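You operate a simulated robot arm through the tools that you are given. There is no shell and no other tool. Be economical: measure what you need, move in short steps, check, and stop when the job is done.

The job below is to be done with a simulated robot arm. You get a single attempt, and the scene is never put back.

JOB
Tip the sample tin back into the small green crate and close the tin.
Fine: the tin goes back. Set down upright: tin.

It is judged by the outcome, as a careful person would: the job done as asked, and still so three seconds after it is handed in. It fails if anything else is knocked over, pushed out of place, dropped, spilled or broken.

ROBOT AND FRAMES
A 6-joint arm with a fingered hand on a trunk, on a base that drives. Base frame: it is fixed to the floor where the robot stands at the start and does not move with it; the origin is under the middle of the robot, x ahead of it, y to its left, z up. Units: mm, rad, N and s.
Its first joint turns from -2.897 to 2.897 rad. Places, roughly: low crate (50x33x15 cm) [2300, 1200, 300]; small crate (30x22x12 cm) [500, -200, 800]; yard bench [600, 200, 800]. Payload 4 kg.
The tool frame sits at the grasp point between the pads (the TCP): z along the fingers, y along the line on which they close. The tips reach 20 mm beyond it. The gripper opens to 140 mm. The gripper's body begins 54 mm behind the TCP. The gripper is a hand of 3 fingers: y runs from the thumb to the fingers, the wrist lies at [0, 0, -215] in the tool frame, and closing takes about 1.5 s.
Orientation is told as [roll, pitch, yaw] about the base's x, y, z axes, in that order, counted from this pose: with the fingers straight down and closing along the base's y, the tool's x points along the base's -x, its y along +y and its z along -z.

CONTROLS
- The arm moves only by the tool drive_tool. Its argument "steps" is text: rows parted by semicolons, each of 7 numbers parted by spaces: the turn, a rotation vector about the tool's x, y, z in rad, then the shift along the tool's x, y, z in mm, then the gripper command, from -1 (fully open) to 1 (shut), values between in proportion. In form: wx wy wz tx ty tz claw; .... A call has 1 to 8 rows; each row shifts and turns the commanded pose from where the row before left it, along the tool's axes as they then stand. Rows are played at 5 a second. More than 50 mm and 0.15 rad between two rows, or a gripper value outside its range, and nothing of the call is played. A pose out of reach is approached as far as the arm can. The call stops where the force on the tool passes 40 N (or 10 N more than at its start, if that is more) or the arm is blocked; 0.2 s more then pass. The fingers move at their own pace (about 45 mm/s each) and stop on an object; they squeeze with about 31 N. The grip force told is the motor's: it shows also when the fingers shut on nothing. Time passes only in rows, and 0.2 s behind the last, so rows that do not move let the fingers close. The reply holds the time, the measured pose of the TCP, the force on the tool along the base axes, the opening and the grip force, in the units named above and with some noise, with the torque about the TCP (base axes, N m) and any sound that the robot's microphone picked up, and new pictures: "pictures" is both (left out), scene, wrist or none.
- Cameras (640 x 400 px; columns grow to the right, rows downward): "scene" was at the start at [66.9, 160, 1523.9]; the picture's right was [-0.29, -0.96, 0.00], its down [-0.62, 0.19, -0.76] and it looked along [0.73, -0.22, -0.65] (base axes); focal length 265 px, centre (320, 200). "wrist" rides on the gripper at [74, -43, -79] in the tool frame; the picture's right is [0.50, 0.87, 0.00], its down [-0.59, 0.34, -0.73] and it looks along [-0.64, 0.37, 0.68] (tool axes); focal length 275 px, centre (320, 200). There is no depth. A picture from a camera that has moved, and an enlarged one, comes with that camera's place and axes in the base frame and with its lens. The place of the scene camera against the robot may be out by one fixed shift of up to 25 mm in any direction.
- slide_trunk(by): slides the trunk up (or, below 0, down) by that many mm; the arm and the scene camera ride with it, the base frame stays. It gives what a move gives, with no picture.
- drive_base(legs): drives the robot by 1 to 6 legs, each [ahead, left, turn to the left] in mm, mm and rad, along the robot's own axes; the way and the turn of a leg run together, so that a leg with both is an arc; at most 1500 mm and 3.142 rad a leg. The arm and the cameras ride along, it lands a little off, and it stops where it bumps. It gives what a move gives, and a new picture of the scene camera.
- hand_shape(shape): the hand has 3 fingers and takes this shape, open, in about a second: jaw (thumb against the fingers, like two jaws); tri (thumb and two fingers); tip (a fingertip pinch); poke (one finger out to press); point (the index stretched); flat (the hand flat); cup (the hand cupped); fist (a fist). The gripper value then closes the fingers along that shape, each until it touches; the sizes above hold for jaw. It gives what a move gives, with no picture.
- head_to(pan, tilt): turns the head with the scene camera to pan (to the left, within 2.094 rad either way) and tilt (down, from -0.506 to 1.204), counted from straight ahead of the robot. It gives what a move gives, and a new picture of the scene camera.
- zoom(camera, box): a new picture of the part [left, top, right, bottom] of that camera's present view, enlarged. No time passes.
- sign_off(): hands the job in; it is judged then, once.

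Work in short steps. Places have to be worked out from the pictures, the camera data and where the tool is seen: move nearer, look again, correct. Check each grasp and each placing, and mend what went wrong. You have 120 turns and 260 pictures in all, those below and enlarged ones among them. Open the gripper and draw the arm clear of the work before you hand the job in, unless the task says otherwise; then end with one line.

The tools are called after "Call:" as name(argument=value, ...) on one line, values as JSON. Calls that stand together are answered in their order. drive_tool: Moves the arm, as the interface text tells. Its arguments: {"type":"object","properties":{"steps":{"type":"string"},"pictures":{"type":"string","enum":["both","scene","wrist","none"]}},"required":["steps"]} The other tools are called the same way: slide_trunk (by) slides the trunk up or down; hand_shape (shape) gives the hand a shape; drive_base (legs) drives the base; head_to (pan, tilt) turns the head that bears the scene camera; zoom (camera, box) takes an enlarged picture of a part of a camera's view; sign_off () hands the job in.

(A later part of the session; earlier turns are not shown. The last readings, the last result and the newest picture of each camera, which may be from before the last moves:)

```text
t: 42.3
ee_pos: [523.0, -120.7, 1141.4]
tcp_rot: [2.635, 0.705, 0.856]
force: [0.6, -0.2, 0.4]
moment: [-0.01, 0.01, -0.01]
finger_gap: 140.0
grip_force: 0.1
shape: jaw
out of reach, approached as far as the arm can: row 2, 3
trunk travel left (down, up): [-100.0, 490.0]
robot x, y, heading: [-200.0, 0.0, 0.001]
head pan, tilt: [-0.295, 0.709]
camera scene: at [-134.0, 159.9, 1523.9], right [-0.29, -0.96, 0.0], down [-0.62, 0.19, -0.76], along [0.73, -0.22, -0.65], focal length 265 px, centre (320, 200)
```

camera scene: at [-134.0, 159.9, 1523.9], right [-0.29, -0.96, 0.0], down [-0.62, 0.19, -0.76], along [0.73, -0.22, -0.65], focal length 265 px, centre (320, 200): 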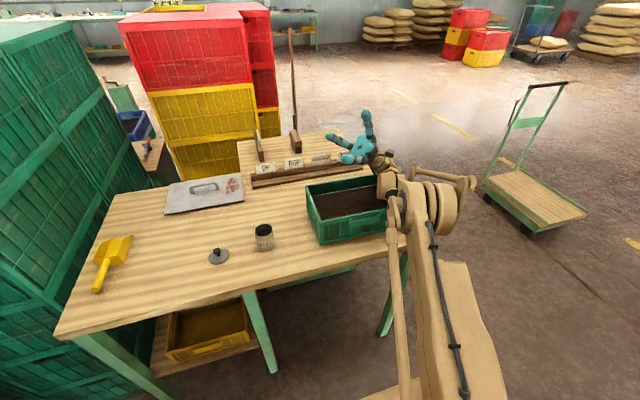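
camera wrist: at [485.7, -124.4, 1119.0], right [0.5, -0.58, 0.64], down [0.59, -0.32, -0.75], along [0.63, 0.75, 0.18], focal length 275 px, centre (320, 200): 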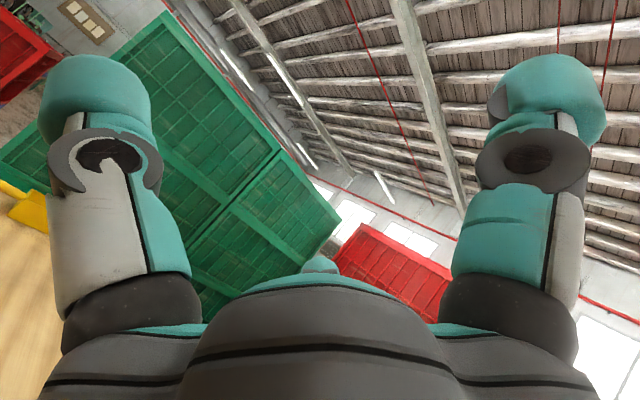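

The pour pose is reachable from here with only a small drift. I untilt and look at the crate from the wrist camera to pin its place.

Call:
drive_tool(steps="0.0725 -0.1256 0 0 0 0 -1; 0.0725 -0.1256 0 0 0 0 -1; 0.0725 -0.1256 0 0 0 0 -1; 0.0725 -0.1256 0 0 0 0 -1; 0.0725 -0.1256 0 0 0 0 -1; 0.0725 -0.1256 0 0 0 0 -1; 0.0725 -0.1256 0 0 0 0 -1; 0.0725 -0.1256 0 0 0 0 -1", pictures="none")

Call:
drive_tool(steps="0.0725 -0.1256 0 0 0 0 -1; 0.0725 -0.1256 0 0 0 0 -1; 0.0725 -0.1256 0 0 0 0 -1; 0.0725 -0.1256 0 0 0 0 -1; 0.0725 -0.1256 0 0 0 0 -1; 0.0725 -0.1256 0 0 0 0 -1; 0.0725 -0.1256 0 0 0 0 -1; 0.0725 -0.1256 0 0 0 0 -1")

```text
t: 44.1
ee_pos: [521.6, -120.5, 1140.5]
tcp_rot: [0.814, 0.906, -0.637]
force: [-0.2, 0.0, -1.2]
moment: [0.01, -0.03, 0.02]
finger_gap: 140.0
grip_force: 0.1
shape: jaw
trunk travel left (down, up): [-100.0, 490.0]
robot x, y, heading: [-202.7, -0.9, 0.002]
head pan, tilt: [-0.295, 0.709]
```

```text
t: 45.9
ee_pos: [522.8, -120.4, 1140.4]
tcp_rot: [-0.017, -0.021, -1.051]
force: [0.2, -0.4, -0.3]
moment: [-0.05, -0.03, 0.0]
finger_gap: 140.0
grip_force: 0.1
shape: jaw
trunk travel left (down, up): [-100.0, 490.0]
robot x, y, heading: [-200.2, 0.5, -0.003]
head pan, tilt: [-0.295, 0.709]
camera scene: at [-134.2, 160.4, 1523.8], right [-0.29, -0.96, 0.0], down [-0.62, 0.19, -0.76], along [0.73, -0.22, -0.65], focal length 265 px, centre (320, 200)
camera wrist: at [448.1, -76.3, 1219.0], right [0.5, 0.86, -0.02], down [0.59, -0.32, 0.74], along [0.63, -0.39, -0.67], focal length 275 px, centre (320, 200)
```

scene: 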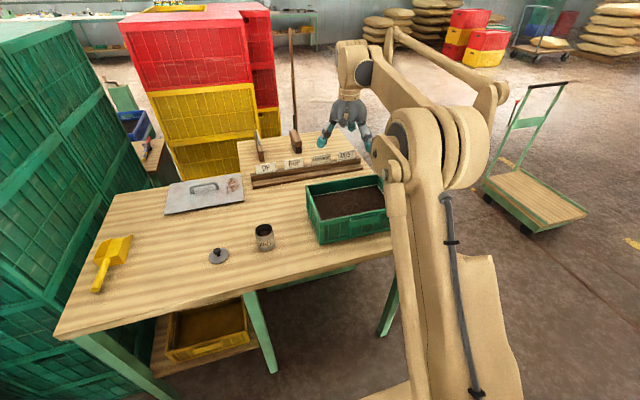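
wrist: 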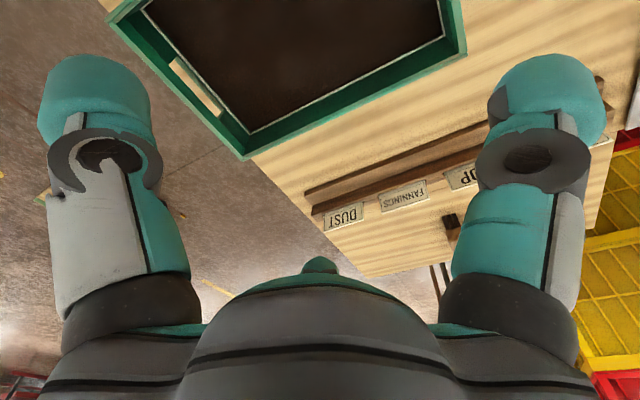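

The crate spans x≈390–606 and y≈−300 to −10. I level the hand, then move above the tin at (474, 166), keeping yaw −60°.

Call:
drive_tool(steps="-0.0168 0.021 0 0 0 0 -1; 0 0 0 38.9 14.4 0 -1; 0 0 0 38.9 14.4 0 -1; 0 0 0 38.9 14.4 0 -1; 0 0 0 38.9 14.4 0 -1; 0 0 0 38.9 14.4 0 -1; 0 0 0 38.9 14.4 0 -1; 0 0 0 38.9 14.4 0 -1", pictures="none")

Call:
drive_tool(steps="0 0 0 0 0 40 -1; 0 0 0 0 0 40 -1; 0 0 0 0 0 40 -1; 0 0 0 0 0 0 -1")

```text
t: 47.7
ee_pos: [472.5, 166.4, 1140.1]
tcp_rot: [0.001, 0.001, -1.051]
force: [-0.2, 0.3, 0.3]
moment: [-0.03, 0.01, -0.03]
finger_gap: 140.2
grip_force: 0.1
shape: jaw
trunk travel left (down, up): [-100.0, 490.0]
robot x, y, heading: [-198.9, -1.6, 0.001]
head pan, tilt: [-0.295, 0.709]
```

```text
t: 48.7
ee_pos: [474.5, 167.1, 1021.2]
tcp_rot: [0.002, 0.002, -1.051]
force: [0.2, -0.5, -0.9]
moment: [-0.02, -0.05, 0.0]
finger_gap: 139.9
grip_force: 0.0
shape: jaw
trunk travel left (down, up): [-100.0, 490.0]
robot x, y, heading: [-197.1, -0.3, -0.001]
head pan, tilt: [-0.295, 0.709]
camera scene: at [-134.3, 160.2, 1523.9], right [-0.29, -0.96, 0.0], down [-0.62, 0.19, -0.76], along [0.73, -0.22, -0.65], focal length 265 px, centre (320, 200)
camera wrist: at [400.1, 208.9, 1100.8], right [0.5, 0.86, 0.0], down [0.59, -0.34, 0.73], along [0.64, -0.37, -0.68], focal length 275 px, centre (320, 200)
```

scene: 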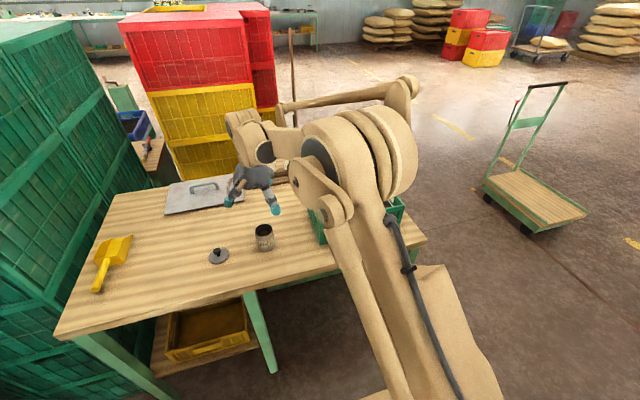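
wrist: 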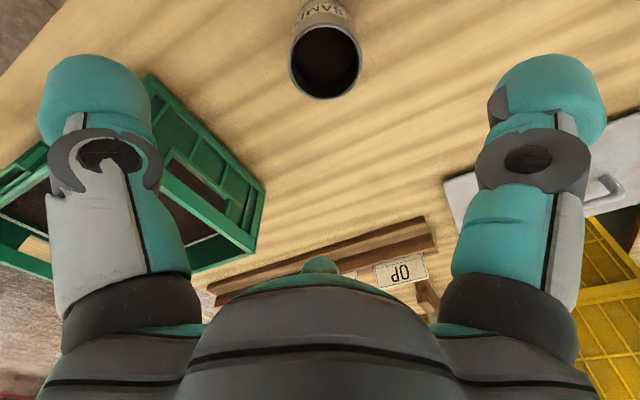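

The tin rim reads about (477, 168). I nudge over and descend to z 940 for a final check.

Call:
drive_tool(steps="0 0 0 0 2 40 -1; 0 0 0 0 0 40 -1; 0 0 0 0 0 0 -1", pictures="wrist")

Call:
zoom(camera="wrist", box=[240, 50, 400, 150])

```text
t: 49.5
ee_pos: [476.1, 168.0, 940.6]
tcp_rot: [0.002, 0.001, -1.05]
force: [0.3, 0.1, 0.0]
moment: [0.0, -0.03, -0.03]
finger_gap: 140.1
grip_force: 0.0
shape: jaw
trunk travel left (down, up): [-100.0, 490.0]
robot x, y, heading: [-201.0, 0.1, -0.002]
head pan, tilt: [-0.295, 0.709]
camera wrist: at [401.5, 210.1, 1021.2], right [0.5, 0.86, 0.0], down [0.59, -0.34, 0.73], along [0.64, -0.37, -0.68], focal length 275 px, centre (320, 200)
```

wrist: 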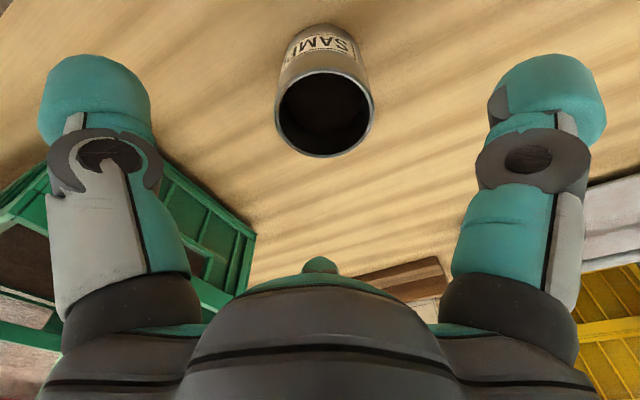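

```text
4.00 times, centred on (320, 100) of wrist
camera zoom: at [401.5, 210.1, 1021.2], right [0.5, 0.86, 0.0], down [0.59, -0.34, 0.73], along [0.64, -0.37, -0.68], focal length 1101 px, centre (320, 600)
```

zoom: 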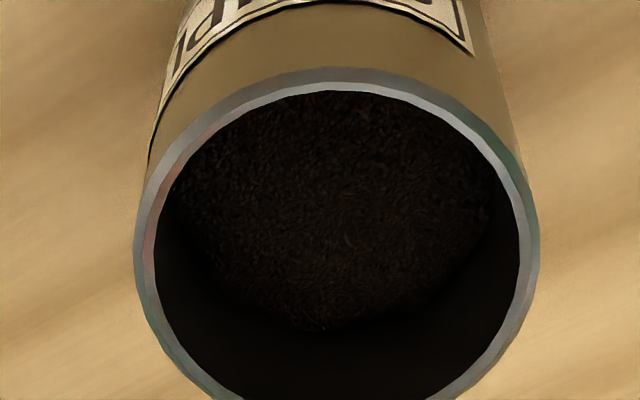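

Centred within a couple of mm, and the tin is about half full. I descend to z≈861 around the upper body and close.

Call:
drive_tool(steps="0 0 0 0 0 30 -1; 0 0 0 0 0 30 -1; 0 0 0 0 0 19 -1; 0 0 0 0 0 0 -0.5; 0 0 0 0 0 0 0; 0 0 0 0 0 0 0; 0 0 0 0 0 0 0", pictures="wrist")

```text
t: 51.1
ee_pos: [476.3, 167.7, 862.8]
tcp_rot: [0.001, 0.001, -1.051]
force: [0.5, 0.3, -0.2]
moment: [-0.02, -0.01, 0.02]
finger_gap: 70.2
grip_force: 0.2
shape: jaw
trunk travel left (down, up): [-100.0, 490.0]
robot x, y, heading: [-201.1, 4.2, 0.005]
head pan, tilt: [-0.295, 0.709]
camera wrist: at [401.6, 210.0, 942.6], right [0.5, 0.86, 0.0], down [0.59, -0.34, 0.73], along [0.64, -0.37, -0.68], focal length 275 px, centre (320, 200)
```

wrist: 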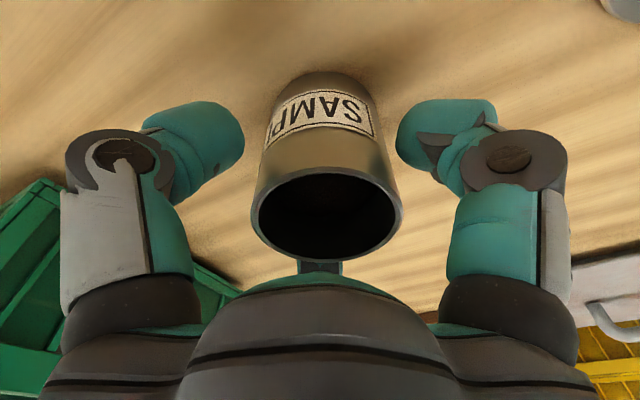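

Well centred between the digits. I close onto it.

Call:
drive_tool(steps="0 0 0 0 0 0 0.2; 0 0 0 0 0 0 0.4; 0 0 0 0 0 0 0.6; 0 0 0 0 0 0 1; 0 0 0 0 0 0 1; 0 0 0 0 0 0 1; 0 0 0 0 0 0 1", pictures="wrist")

```text
t: 52.7
ee_pos: [476.6, 167.4, 862.6]
tcp_rot: [0.002, 0.001, -1.05]
force: [-0.1, -0.4, -0.6]
moment: [0.0, 0.0, 0.0]
finger_gap: 51.5
grip_force: 30.9
shape: jaw
trunk travel left (down, up): [-100.0, 490.0]
robot x, y, heading: [-196.8, -0.6, -0.007]
head pan, tilt: [-0.295, 0.709]
camera wrist: at [401.7, 210.1, 942.6], right [0.5, 0.86, 0.0], down [0.59, -0.34, 0.73], along [0.64, -0.37, -0.68], focal length 275 px, centre (320, 200)
```

wrist: 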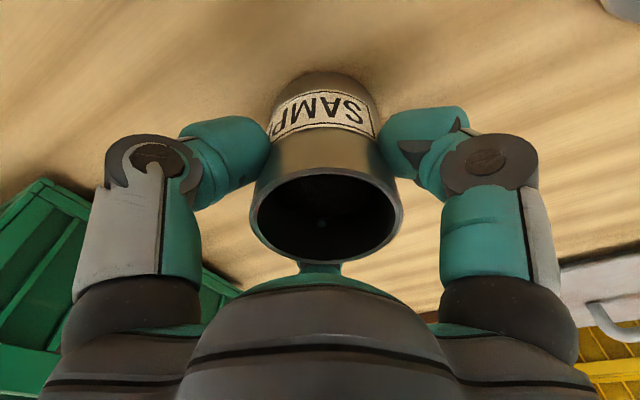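

Solid grip at a 51.5 mm gap, 31 N. The placing reference is TCP z 862.6. I lift and check that the tin comes along.

Call:
drive_tool(steps="0 0 0 0 0 -10 1; 0 0 0 0 0 -20 1; 0 0 0 0 0 -30 1; 0 0 0 0 0 0 1", pictures="both")

```text
t: 53.7
ee_pos: [476.1, 166.9, 922.0]
tcp_rot: [0.002, 0.001, -1.05]
force: [0.3, 0.3, -0.4]
moment: [-0.01, -0.03, -0.01]
finger_gap: 51.3
grip_force: 30.3
shape: jaw
trunk travel left (down, up): [-100.0, 490.0]
robot x, y, heading: [-202.0, -0.7, -0.004]
head pan, tilt: [-0.295, 0.709]
camera scene: at [-134.0, 160.2, 1523.8], right [-0.29, -0.96, 0.0], down [-0.62, 0.19, -0.76], along [0.73, -0.22, -0.65], focal length 265 px, centre (320, 200)
camera wrist: at [401.5, 209.5, 1002.3], right [0.5, 0.86, 0.0], down [0.59, -0.34, 0.73], along [0.64, -0.37, -0.68], focal length 275 px, centre (320, 200)
```

scene: 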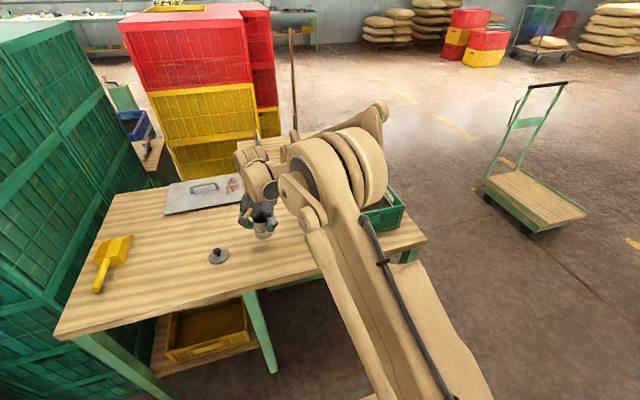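
wrist: 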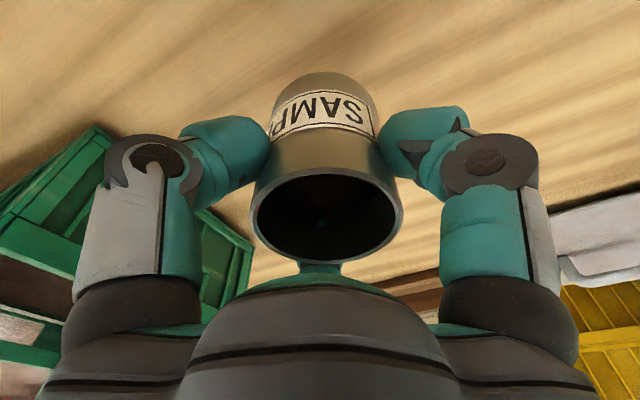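

The tin is held firmly. I raise to z≈1130, then cross to above the crate at (515, −175).

Call:
drive_tool(steps="0 0 0 0 0 -40 1; 0 0 0 0 0 -42 1; 0 0 0 0 0 -42 1; 0 0 0 0 0 -42 1; 0 0 0 0 0 -42 1; 0 0 0 0 0 0 1", pictures="none")

Call:
drive_tool(steps="0 0 0 -39.5 -17.1 0 1; 0 0 0 -39.5 -17.1 0 1; 0 0 0 -39.5 -17.1 0 1; 0 0 0 -39.5 -17.1 0 1; 0 0 0 -39.5 -17.1 0 1; 0 0 0 -39.5 -17.1 0 1; 0 0 0 -39.5 -17.1 0 1; 0 0 0 -39.5 -17.1 0 1", pictures="scene")

```text
t: 55.1
ee_pos: [475.7, 166.8, 1130.9]
tcp_rot: [0.001, 0.001, -1.051]
force: [0.7, 1.7, -0.7]
moment: [-0.03, 0.01, -0.01]
finger_gap: 51.4
grip_force: 31.4
shape: jaw
trunk travel left (down, up): [-100.0, 490.0]
robot x, y, heading: [-199.1, -2.3, -0.001]
head pan, tilt: [-0.295, 0.709]
```

```text
t: 56.9
ee_pos: [513.9, -176.7, 1128.9]
tcp_rot: [0.001, 0.002, -1.051]
force: [-0.9, -0.6, -1.3]
moment: [-0.01, 0.0, 0.04]
finger_gap: 51.2
grip_force: 30.8
shape: jaw
trunk travel left (down, up): [-100.0, 490.0]
robot x, y, heading: [-200.7, 1.0, -0.002]
head pan, tilt: [-0.295, 0.709]
camera scene: at [-133.8, 159.1, 1523.9], right [-0.29, -0.96, 0.0], down [-0.62, 0.19, -0.76], along [0.73, -0.22, -0.65], focal length 265 px, centre (320, 200)
```

scene: 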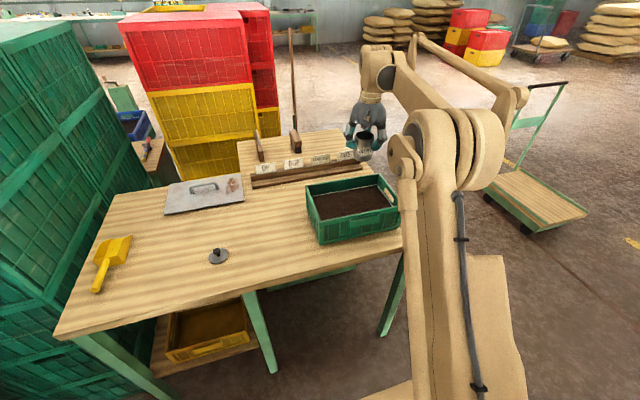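

In position. I begin tilting in stages.

Call:
drive_tool(steps="-0.0725 0.1256 0 0 0 0 1; -0.0725 0.1256 0 0 0 0 1; -0.0725 0.1256 0 0 0 0 1; -0.0725 0.1256 0 0 0 0 1; -0.0725 0.1256 0 0 0 0 1; -0.0725 0.1256 0 0 0 0 1; -0.0725 0.1256 0 0 0 0 1; -0.0725 0.1256 0 0 0 0 1", pictures="both")

```text
t: 58.7
ee_pos: [515.7, -174.2, 1129.7]
tcp_rot: [0.864, 0.914, -0.612]
force: [0.5, 0.3, -1.7]
moment: [-0.02, 0.02, -0.01]
finger_gap: 50.9
grip_force: 31.2
shape: jaw
trunk travel left (down, up): [-100.0, 490.0]
robot x, y, heading: [-200.5, 2.7, -0.0]
head pan, tilt: [-0.295, 0.709]
camera scene: at [-134.1, 159.9, 1523.9], right [-0.29, -0.96, 0.0], down [-0.62, 0.19, -0.76], along [0.73, -0.22, -0.65], focal length 265 px, centre (320, 200)
camera wrist: at [440.4, -228.8, 1199.9], right [0.5, 0.34, 0.8], down [0.58, -0.82, -0.02], along [0.64, 0.47, -0.6], focal length 275 px, centre (320, 200)
```

scene: 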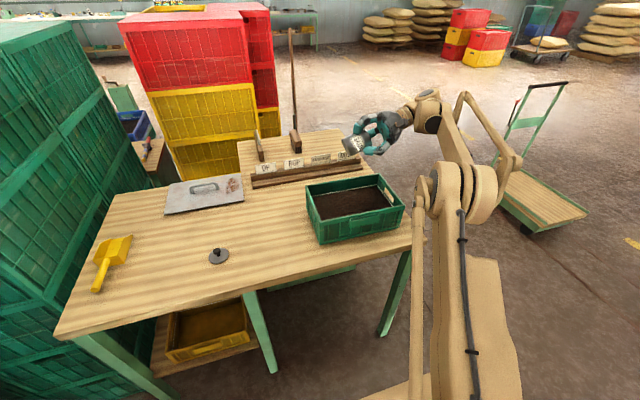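
wrist: 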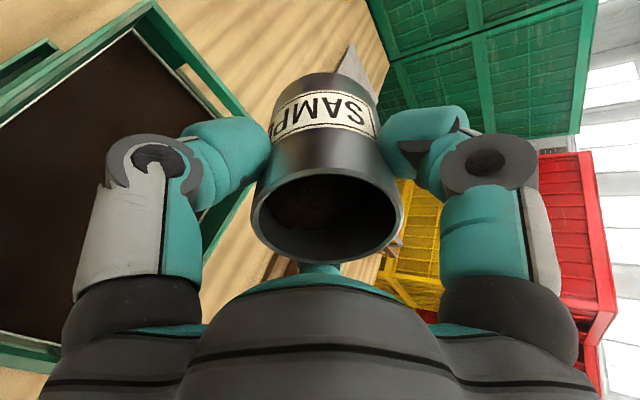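

Straight below the mouth lies the crate's interior, about 90 mm from the far wall. I continue the tilt through horizontal and let it flow.

Call:
drive_tool(steps="-0.0725 0.1256 0 0 0 0 1; -0.0725 0.1256 0 0 0 0 1; -0.0725 0.1256 0 0 0 0 1; -0.0725 0.1256 0 0 0 0 1; 0 0 0 0 0 0 1", pictures="both")

```text
t: 59.9
ee_pos: [539.4, -129.2, 1129.1]
tcp_rot: [1.909, 1.019, 0.288]
force: [-0.4, -0.1, -0.3]
moment: [0.0, 0.01, 0.02]
finger_gap: 50.9
grip_force: 30.9
shape: jaw
out of reach, approached as far as the arm can: row 1, 2, 3
trunk travel left (down, up): [-100.0, 490.0]
robot x, y, heading: [-204.5, -2.0, 0.002]
head pan, tilt: [-0.295, 0.709]
camera scene: at [-134.1, 159.8, 1523.9], right [-0.29, -0.96, 0.0], down [-0.62, 0.19, -0.76], along [0.73, -0.22, -0.65], focal length 265 px, centre (320, 200)
camera wrist: at [464.1, -215.3, 1157.9], right [0.5, -0.15, 0.85], down [0.59, -0.67, -0.46], along [0.64, 0.73, -0.24], focal length 275 px, centre (320, 200)
```

scene: 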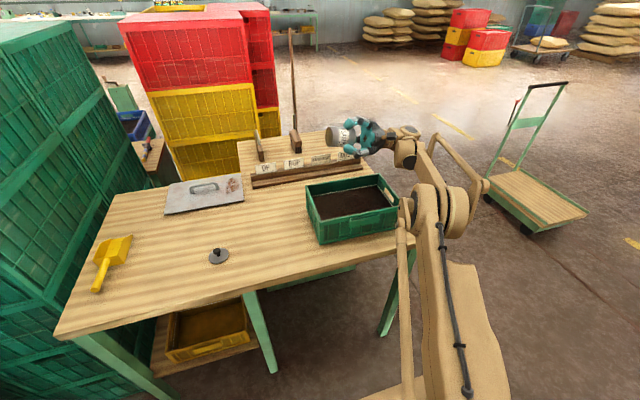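
wrist: 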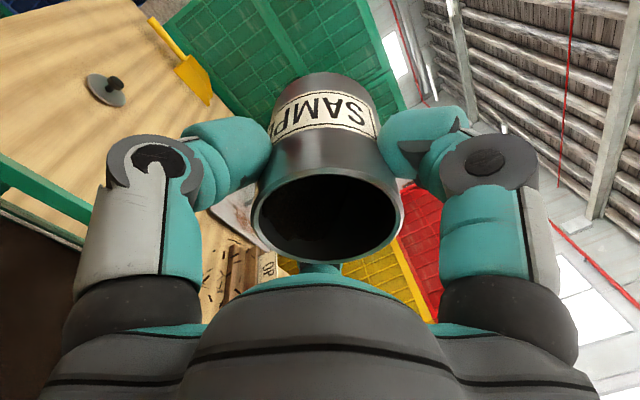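

I see dark specks near the hand in the wrist view, so I zoom to check where the tea goes.

Call:
zoom(camera="wrist", box=[160, 180, 320, 280])

Call:
zoom(camera="scene", box=[240, 100, 432, 220])

```text
4.00 times, centred on (240, 230) of wrist
camera zoom: at [464.1, -215.3, 1157.9], right [0.5, -0.15, 0.85], down [0.59, -0.67, -0.46], along [0.64, 0.73, -0.24], focal length 1101 px, centre (640, 80)
```

zoom: 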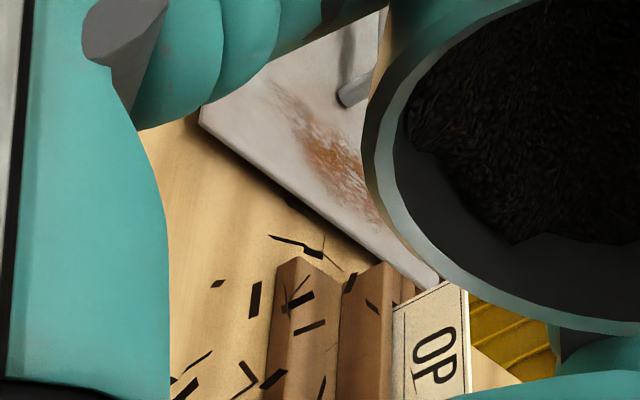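

```text
3.33 times, centred on (336, 160) of scene
camera zoom: at [-134.1, 159.8, 1523.9], right [-0.29, -0.96, 0.0], down [-0.62, 0.19, -0.76], along [0.73, -0.22, -0.65], focal length 882 px, centre (267, 333)
```

zoom: 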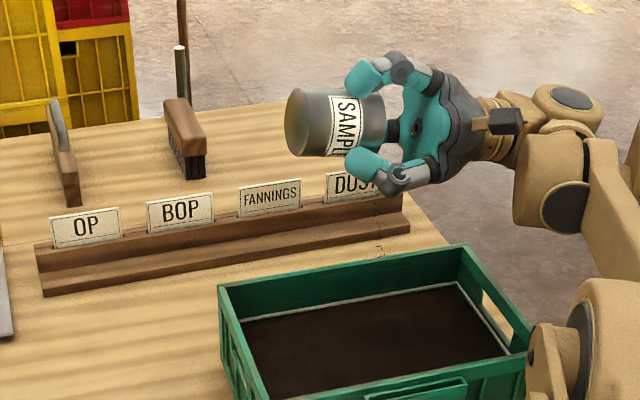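

Flakes are falling just below the lip at about (541, −133), which is inside the crate. I continue slowly with pauses.

Call:
drive_tool(steps="0 0 0 0 0 0 1; 0 0 0 0 0 0 1; -0.0725 0.1256 0 0 0 0 1; 0 0 0 0 0 0 1; -0.0725 0.1256 0 0 0 0 1; 0 0 0 0 0 0 1; 0 0 0 0 0 0 1; 0 0 0 0 0 0 1", pictures="both")

Call:
zoom(camera="scene", box=[240, 100, 432, 220])

```text
t: 61.7
ee_pos: [538.2, -129.2, 1129.5]
tcp_rot: [2.354, 0.886, 0.656]
force: [-0.1, 0.1, -1.0]
moment: [0.01, -0.01, 0.06]
finger_gap: 50.9
grip_force: 30.5
shape: jaw
trunk travel left (down, up): [-100.0, 490.0]
robot x, y, heading: [-201.4, -1.9, 0.003]
head pan, tilt: [-0.295, 0.709]
camera scene: at [-134.0, 159.8, 1523.9], right [-0.29, -0.96, 0.0], down [-0.62, 0.19, -0.76], along [0.73, -0.22, -0.65], focal length 265 px, centre (320, 200)
camera wrist: at [464.3, -219.7, 1132.4], right [0.5, -0.39, 0.78], down [0.59, -0.51, -0.63], along [0.64, 0.77, -0.03], focal length 275 px, centre (320, 200)
```

scene: 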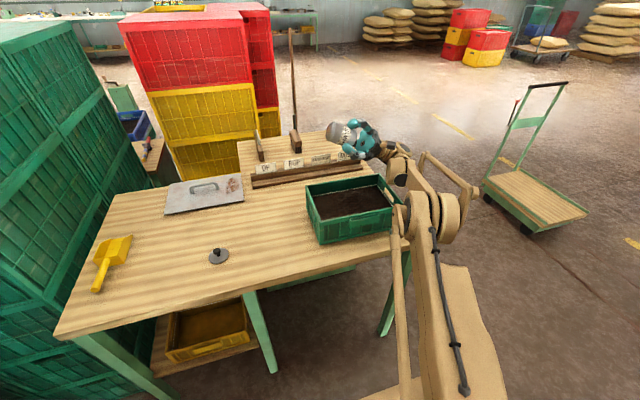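
wrist: 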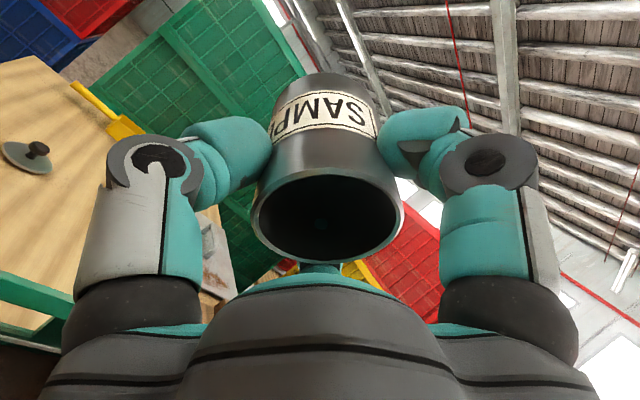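

```text
3.33 times, centred on (336, 160) of scene
camera zoom: at [-134.0, 159.8, 1523.9], right [-0.29, -0.96, 0.0], down [-0.62, 0.19, -0.76], along [0.73, -0.22, -0.65], focal length 882 px, centre (267, 333)
```

zoom: 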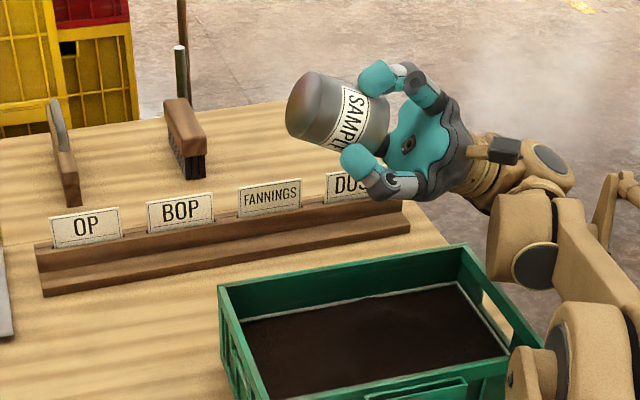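

A small heap has appeared in the crate and the bench is clean. I check whether the tin is empty.

Call:
zoom(camera="wrist", box=[240, 150, 416, 260])

```text
3.64 times, centred on (328, 205) of wrist
camera zoom: at [464.3, -219.7, 1132.4], right [0.5, -0.39, 0.78], down [0.59, -0.51, -0.63], along [0.64, 0.77, -0.03], focal length 1001 px, centre (291, 182)
```

zoom: 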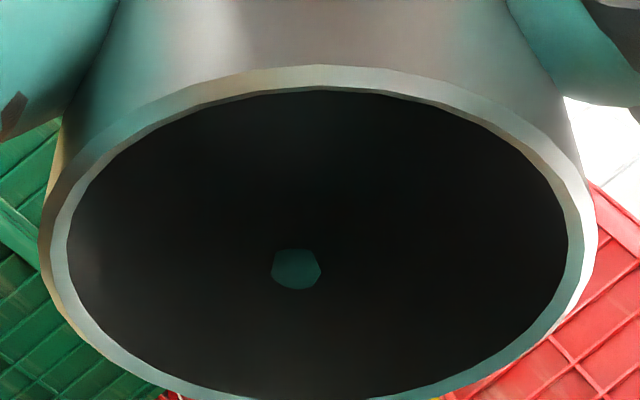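

It looks empty; the teal dot is a fingertip. I tilt a little further and wait, to shed any remainder.

Call:
drive_tool(steps="-0.0725 0.1256 0 0 0 0 1; -0.0725 0.1256 0 0 0 0 1; 0 0 0 0 0 0 1; 0 0 0 0 0 0 1; 0 0 0 0 0 0 1; 0 0 0 0 0 0 1; 0 0 0 0 0 0 1", pictures="none")

Call:
zoom(camera="wrist", box=[240, 150, 416, 260])

Call:
zoom(camera="scene", box=[240, 120, 432, 240])

```text
t: 63.3
ee_pos: [533.8, -127.4, 1130.8]
tcp_rot: [2.654, 0.686, 0.865]
force: [-0.1, 0.5, -0.7]
moment: [0.01, 0.0, 0.0]
finger_gap: 51.0
grip_force: 30.9
shape: jaw
out of reach, approached as far as the arm can: row 2
trunk travel left (down, up): [-100.0, 490.0]
robot x, y, heading: [-201.2, 1.7, 0.001]
head pan, tilt: [-0.295, 0.709]
```

```text
3.64 times, centred on (328, 205) of wrist
camera zoom: at [459.3, -214.8, 1109.4], right [0.5, -0.59, 0.63], down [0.59, -0.31, -0.75], along [0.64, 0.74, 0.19], focal length 1001 px, centre (291, 182)
```

zoom: 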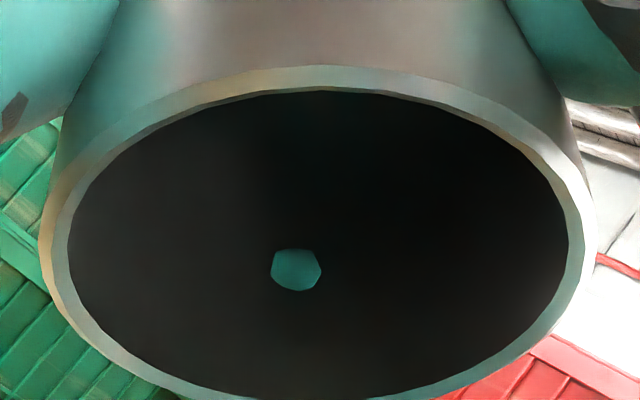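

```text
3.33 times, centred on (336, 180) of scene
camera zoom: at [-134.1, 159.8, 1523.9], right [-0.29, -0.96, 0.0], down [-0.62, 0.19, -0.76], along [0.73, -0.22, -0.65], focal length 882 px, centre (267, 267)
```

zoom: 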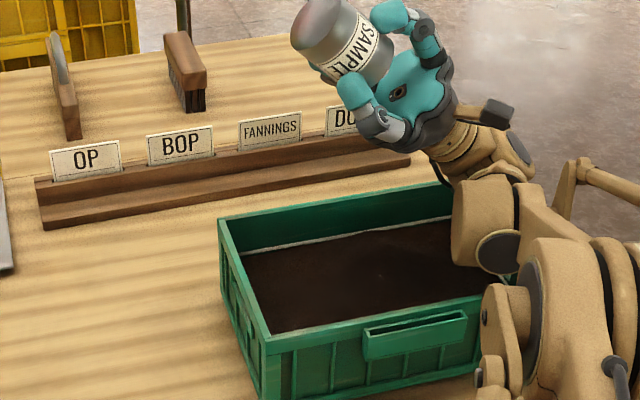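

The tin is empty and the bench is clean. I untilt.

Call:
drive_tool(steps="0.0725 -0.1256 0 0 0 0 1; 0.0725 -0.1256 0 0 0 0 1; 0.0725 -0.1256 0 0 0 0 1; 0.0725 -0.1256 0 0 0 0 1; 0.0725 -0.1256 0 0 0 0 1; 0.0725 -0.1256 0 0 0 0 1; 0.0725 -0.1256 0 0 0 0 1; 0.0725 -0.1256 0 0 0 0 1", pictures="none")

Call:
drive_tool(steps="0.0725 -0.1256 0 0 0 0 1; 0.0725 -0.1256 0 0 0 0 1; 0.0725 -0.1256 0 0 0 0 1; 0.0725 -0.1256 0 0 0 0 1; 0.0725 -0.1256 0 0 0 0 1; 0.0725 -0.1256 0 0 0 0 1; 0.0725 -0.1256 0 0 0 0 1; 0.0725 -0.1256 0 0 0 0 1", pictures="both")

```text
t: 65.1
ee_pos: [533.8, -126.9, 1133.1]
tcp_rot: [0.855, 0.919, -0.606]
force: [1.1, 0.4, -0.3]
moment: [0.01, 0.0, -0.01]
finger_gap: 50.6
grip_force: 31.3
shape: jaw
trunk travel left (down, up): [-100.0, 490.0]
robot x, y, heading: [-203.0, -1.5, 0.001]
head pan, tilt: [-0.295, 0.709]
```

```text
t: 66.9
ee_pos: [535.0, -127.9, 1131.3]
tcp_rot: [0.001, -0.003, -1.051]
force: [-0.7, 0.0, -0.9]
moment: [0.01, 0.02, -0.02]
finger_gap: 50.6
grip_force: 31.2
shape: jaw
trunk travel left (down, up): [-100.0, 490.0]
robot x, y, heading: [-200.5, -2.2, -0.004]
head pan, tilt: [-0.295, 0.709]
camera scene: at [-134.1, 160.4, 1523.8], right [-0.29, -0.96, 0.0], down [-0.62, 0.19, -0.76], along [0.73, -0.22, -0.65], focal length 265 px, centre (320, 200)
camera wrist: at [459.8, -84.8, 1211.4], right [0.5, 0.86, 0.0], down [0.59, -0.34, 0.74], along [0.64, -0.37, -0.68], focal length 275 px, centre (320, 200)
```

scene: 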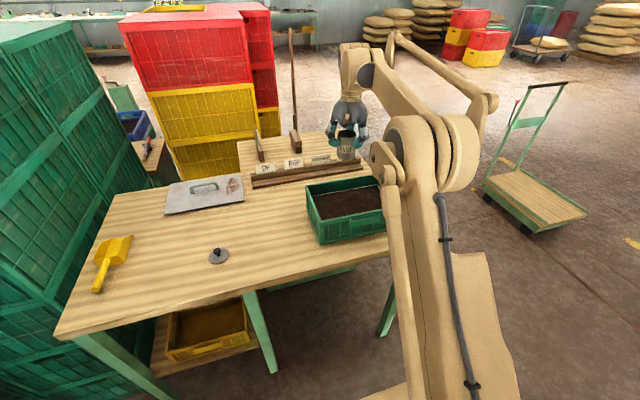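
wrist: 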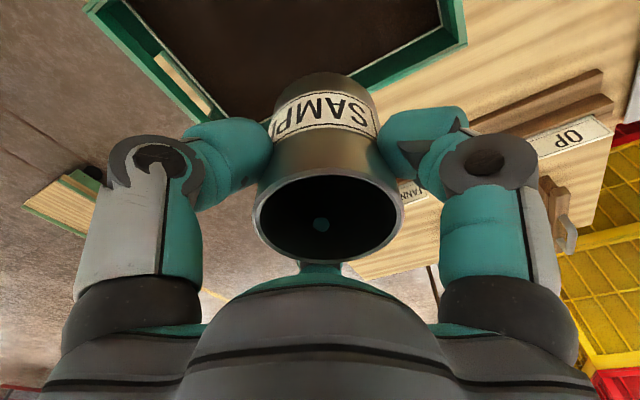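

Level again with the tin still gripped identically. I return to the tin's original place.

Call:
drive_tool(steps="0 0 0 40.7 13.8 0 1; 0 0 0 40.7 13.8 0 1; 0 0 0 40.7 13.8 0 1; 0 0 0 40.7 13.8 0 1; 0 0 0 40.7 13.8 0 1; 0 0 0 40.7 13.8 0 1; 0 0 0 40.7 13.8 0 1; 0 0 0 0 0 0 1", pictures="none")

Call:
drive_tool(steps="0 0 0 0 0 45 1; 0 0 0 0 0 45 1; 0 0 0 0 0 45 1; 0 0 0 0 0 45 1; 0 0 0 0 0 45 1; 0 0 0 0 0 30 1; 0 0 0 0 0 0 1", pictures="both")

```text
t: 68.7
ee_pos: [477.2, 168.0, 1133.3]
tcp_rot: [0.001, 0.0, -1.052]
force: [-0.1, -0.1, 0.0]
moment: [0.03, 0.04, 0.03]
finger_gap: 50.5
grip_force: 31.1
shape: jaw
trunk travel left (down, up): [-100.0, 490.0]
robot x, y, heading: [-203.7, 1.8, -0.001]
head pan, tilt: [-0.295, 0.709]
```

```text
t: 70.3
ee_pos: [477.1, 169.0, 877.8]
tcp_rot: [0.003, 0.003, -1.05]
force: [0.0, 0.3, -0.9]
moment: [-0.02, 0.03, 0.02]
finger_gap: 50.5
grip_force: 31.2
shape: jaw
trunk travel left (down, up): [-100.0, 490.0]
robot x, y, heading: [-198.8, -4.3, 0.001]
head pan, tilt: [-0.295, 0.709]
camera scene: at [-134.2, 160.2, 1523.9], right [-0.29, -0.96, 0.0], down [-0.62, 0.19, -0.76], along [0.73, -0.22, -0.65], focal length 265 px, centre (320, 200)
camera wrist: at [401.8, 210.3, 956.8], right [0.5, 0.86, 0.0], down [0.59, -0.34, 0.73], along [0.64, -0.37, -0.68], focal length 275 px, centre (320, 200)
```

scene: 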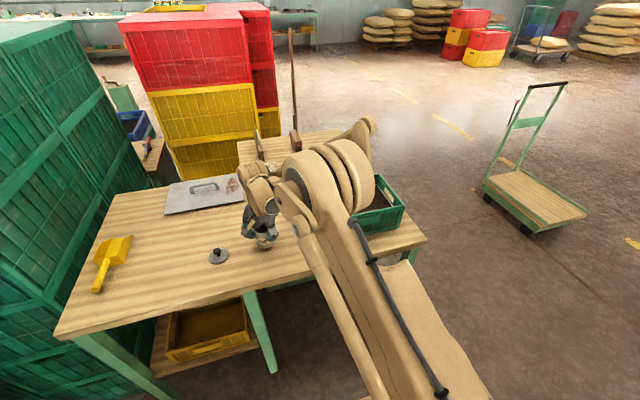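
wrist: 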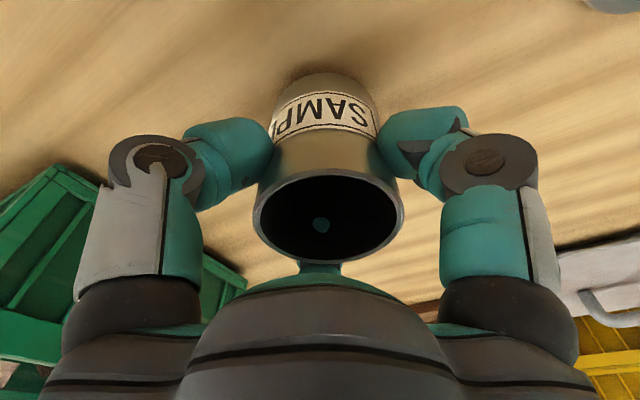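

About 15 mm above the bench, so I lower in small steps until touch.

Call:
drive_tool(steps="0 0 0 0 0 5 1; 0 0 0 0 0 5 1; 0 0 0 0 0 2 1; 0 0 0 0 0 1 1; 0 0 0 0 0 1 1; 0 0 0 0 0 1 1; 0 0 0 0 0 0 1", pictures="none")

```text
t: 71.9
ee_pos: [476.4, 169.4, 863.7]
tcp_rot: [0.0, 0.001, -1.048]
force: [0.8, 0.0, 3.1]
moment: [0.07, -0.03, 0.0]
finger_gap: 51.1
grip_force: 31.3
shape: jaw
trunk travel left (down, up): [-100.0, 490.0]
robot x, y, heading: [-201.4, -1.2, -0.001]
head pan, tilt: [-0.295, 0.709]
```

The reading is 3 N of upward force at z≈863.5, so it is seated. I open the fingers gradually.

Call:
drive_tool(steps="0 0 0 0 0 0 0.2; 0 0 0 0 0 0 0; 0 0 0 0 0 0 -0.5; 0 0 0 0 0 0 -1; 0 0 0 0 0 0 -1; 0 0 0 0 0 0 -1; 0 0 0 0 0 0 -1; 0 0 0 0 0 0 -1", pictures="wrist")

```text
t: 73.7
ee_pos: [475.9, 168.1, 863.0]
tcp_rot: [0.001, 0.002, -1.049]
force: [0.1, 0.7, 0.0]
moment: [-0.02, -0.01, 0.04]
finger_gap: 140.0
grip_force: 0.0
shape: jaw
trunk travel left (down, up): [-100.0, 490.0]
robot x, y, heading: [-201.7, 3.8, 0.002]
head pan, tilt: [-0.295, 0.709]
camera wrist: at [402.1, 210.8, 942.0], right [0.5, 0.86, 0.0], down [0.59, -0.34, 0.73], along [0.64, -0.37, -0.68], focal length 275 px, centre (320, 200)
```

wrist: 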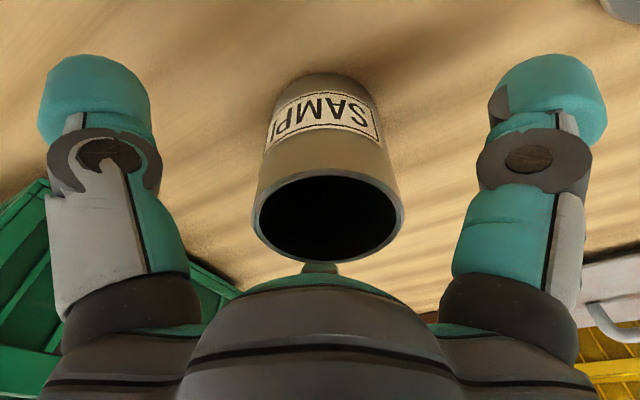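

The tin stands upright and free. I rise, then move above the lid at (474, 325).

Call:
drive_tool(steps="0 0 0 0 0 -40 -1; 0 0 0 0 0 -40 -1; 0 0 0 0 0 -37 -1; 0 0 0 0 0 0 -1", pictures="wrist")

Call:
zoom(camera="wrist", box=[240, 20, 400, 120])

Call:
drive_tool(steps="0 0 0 34.2 19.2 0 -1; 0 0 0 34.2 19.2 0 -1; 0 0 0 34.2 19.2 0 -1; 0 0 0 34.2 19.2 0 -1; 0 0 0 0 0 40 -1; 0 0 0 0 0 40 -1; 0 0 0 0 0 0 -1", pictures="both")

```text
t: 74.7
ee_pos: [477.2, 168.7, 980.5]
tcp_rot: [0.002, 0.001, -1.05]
force: [-0.4, -0.4, -0.3]
moment: [0.0, 0.01, 0.01]
finger_gap: 139.9
grip_force: 0.0
shape: jaw
trunk travel left (down, up): [-100.0, 490.0]
robot x, y, heading: [-202.8, 0.9, -0.002]
head pan, tilt: [-0.295, 0.709]
camera wrist: at [402.1, 210.7, 1058.9], right [0.5, 0.86, 0.0], down [0.59, -0.34, 0.73], along [0.64, -0.37, -0.68], focal length 275 px, centre (320, 200)
```

wrist: 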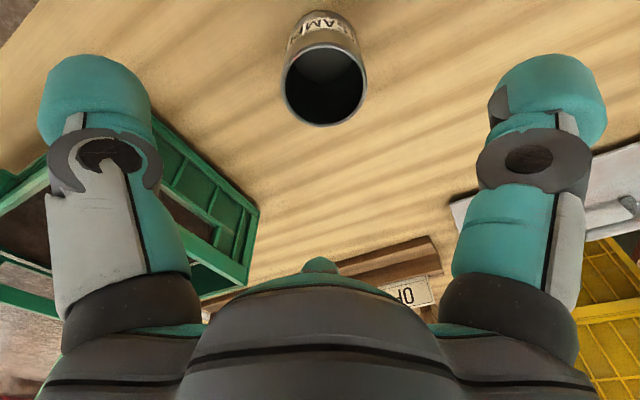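

```text
4.00 times, centred on (320, 70) of wrist
camera zoom: at [402.1, 210.7, 1058.9], right [0.5, 0.86, 0.0], down [0.59, -0.34, 0.73], along [0.64, -0.37, -0.68], focal length 1101 px, centre (320, 720)
```

zoom: 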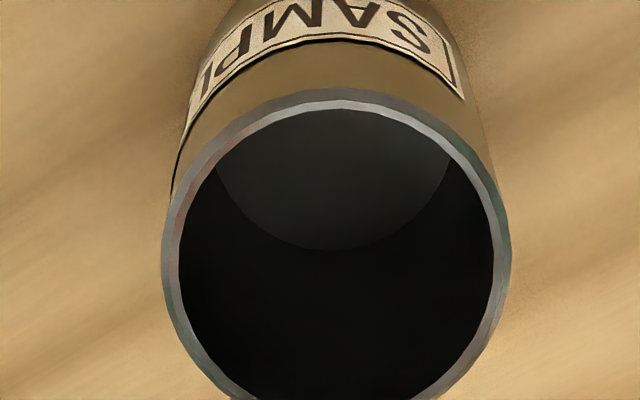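

```text
t: 76.3
ee_pos: [474.8, 326.0, 898.3]
tcp_rot: [0.003, 0.002, -1.049]
force: [0.0, 0.3, -0.7]
moment: [-0.02, 0.01, 0.0]
finger_gap: 139.8
grip_force: 0.1
shape: jaw
trunk travel left (down, up): [-100.0, 490.0]
robot x, y, heading: [-200.5, 3.3, -0.004]
head pan, tilt: [-0.295, 0.709]
camera scene: at [-134.3, 160.3, 1523.9], right [-0.29, -0.96, 0.0], down [-0.62, 0.19, -0.76], along [0.73, -0.22, -0.65], focal length 265 px, centre (320, 200)
camera wrist: at [400.3, 367.5, 978.3], right [0.5, 0.86, 0.0], down [0.59, -0.34, 0.73], along [0.64, -0.37, -0.68], focal length 275 px, centre (320, 200)
```

scene: 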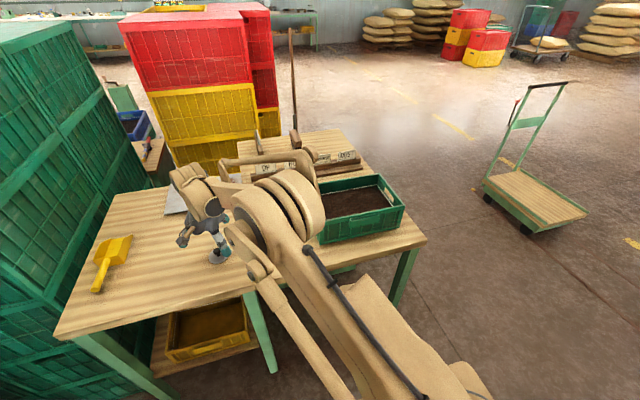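
wrist: 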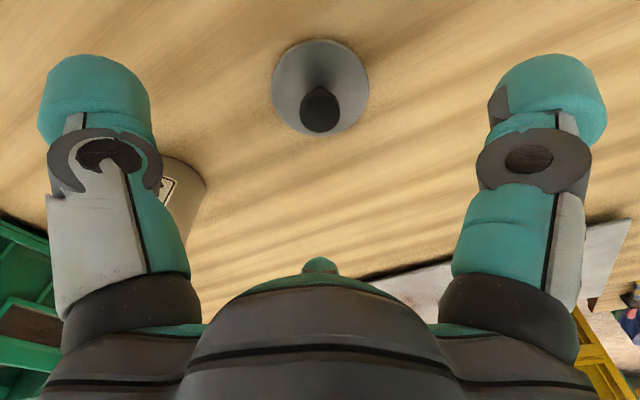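

The tin is confirmed empty, its centre about (477.5, 170). The lid is near (471, 327). I adjust slightly and descend to z 860 to verify.

Call:
drive_tool(steps="0 0 0 2 -1 20 -1; 0 0 0 0 0 18 -1; 0 0 0 0 0 0 -1", pictures="wrist")

Call:
zoom(camera="wrist", box=[240, 80, 400, 180])

```text
t: 77.1
ee_pos: [472.5, 327.3, 861.8]
tcp_rot: [0.002, 0.0, -1.053]
force: [-0.9, 0.0, -0.5]
moment: [-0.02, 0.02, -0.03]
finger_gap: 139.8
grip_force: 0.1
shape: jaw
trunk travel left (down, up): [-100.0, 490.0]
robot x, y, heading: [-201.0, 1.2, 0.002]
head pan, tilt: [-0.295, 0.709]
camera wrist: at [397.8, 368.1, 940.8], right [0.5, 0.86, 0.0], down [0.59, -0.34, 0.73], along [0.64, -0.37, -0.68], focal length 275 px, centre (320, 200)
```

wrist: 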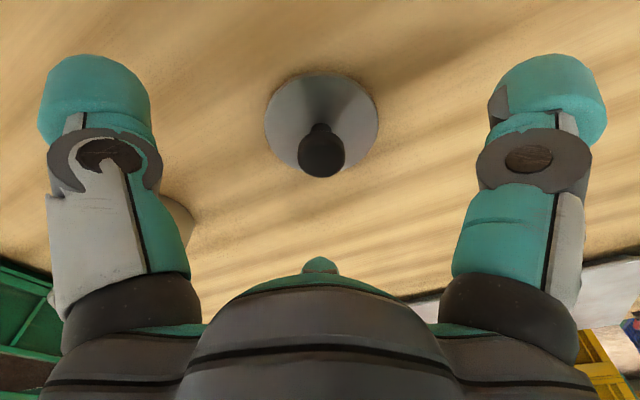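

```text
4.00 times, centred on (320, 130) of wrist
camera zoom: at [397.8, 368.1, 940.8], right [0.5, 0.86, 0.0], down [0.59, -0.34, 0.73], along [0.64, -0.37, -0.68], focal length 1101 px, centre (320, 480)
```

zoom: 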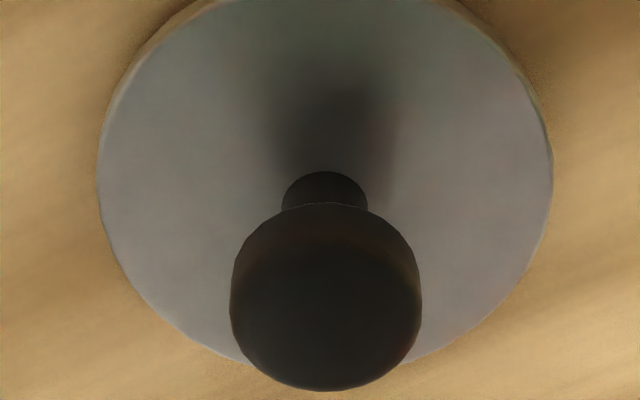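

Well centred. I descend to the same grip height as before (838.5) and close on the knob.

Call:
drive_tool(steps="0 0 0 0 0 12 -1; 0 0 0 0 0 10.5 -0.5; 0 0 0 0 0 0 0; 0 0 0 0 0 0 0.4; 0 0 0 0 0 0 0.8; 0 0 0 0 0 0 1; 0 0 0 0 0 0 1; 0 0 0 0 0 0 1", pictures="none")

Call:
drive_tool(steps="0 0 0 0 0 0 1; 0 0 0 0 0 0 1; 0 0 0 0 0 0 1; 0 0 0 0 0 0 1; 0 0 0 0 0 0 1", pictures="wrist")

```text
t: 78.9
ee_pos: [472.4, 326.5, 838.5]
tcp_rot: [0.003, 0.002, -1.051]
force: [0.1, 0.2, 0.1]
moment: [0.0, 0.0, 0.02]
finger_gap: 19.0
grip_force: 15.3
shape: jaw
trunk travel left (down, up): [-100.0, 490.0]
robot x, y, heading: [-201.6, 0.1, -0.003]
head pan, tilt: [-0.295, 0.709]
```

```text
t: 80.1
ee_pos: [472.3, 327.2, 839.7]
tcp_rot: [0.001, 0.002, -1.05]
force: [-0.1, -0.2, -0.7]
moment: [0.0, 0.0, 0.02]
finger_gap: 19.0
grip_force: 31.4
shape: jaw
trunk travel left (down, up): [-100.0, 490.0]
robot x, y, heading: [-201.7, -0.5, 0.004]
head pan, tilt: [-0.295, 0.709]
camera wrist: at [398.5, 368.6, 918.6], right [0.5, 0.86, 0.0], down [0.59, -0.34, 0.73], along [0.64, -0.37, -0.68], focal length 275 px, centre (320, 200)
```

wrist: 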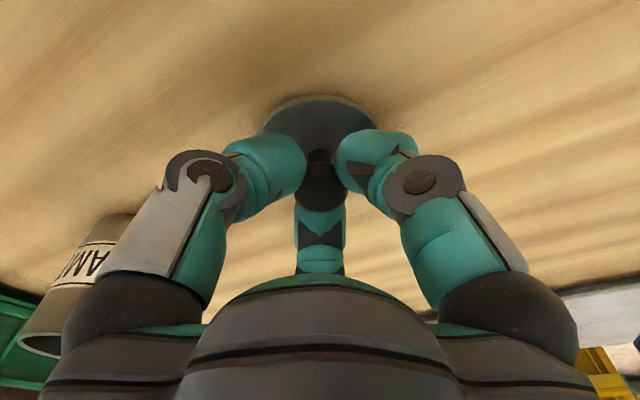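

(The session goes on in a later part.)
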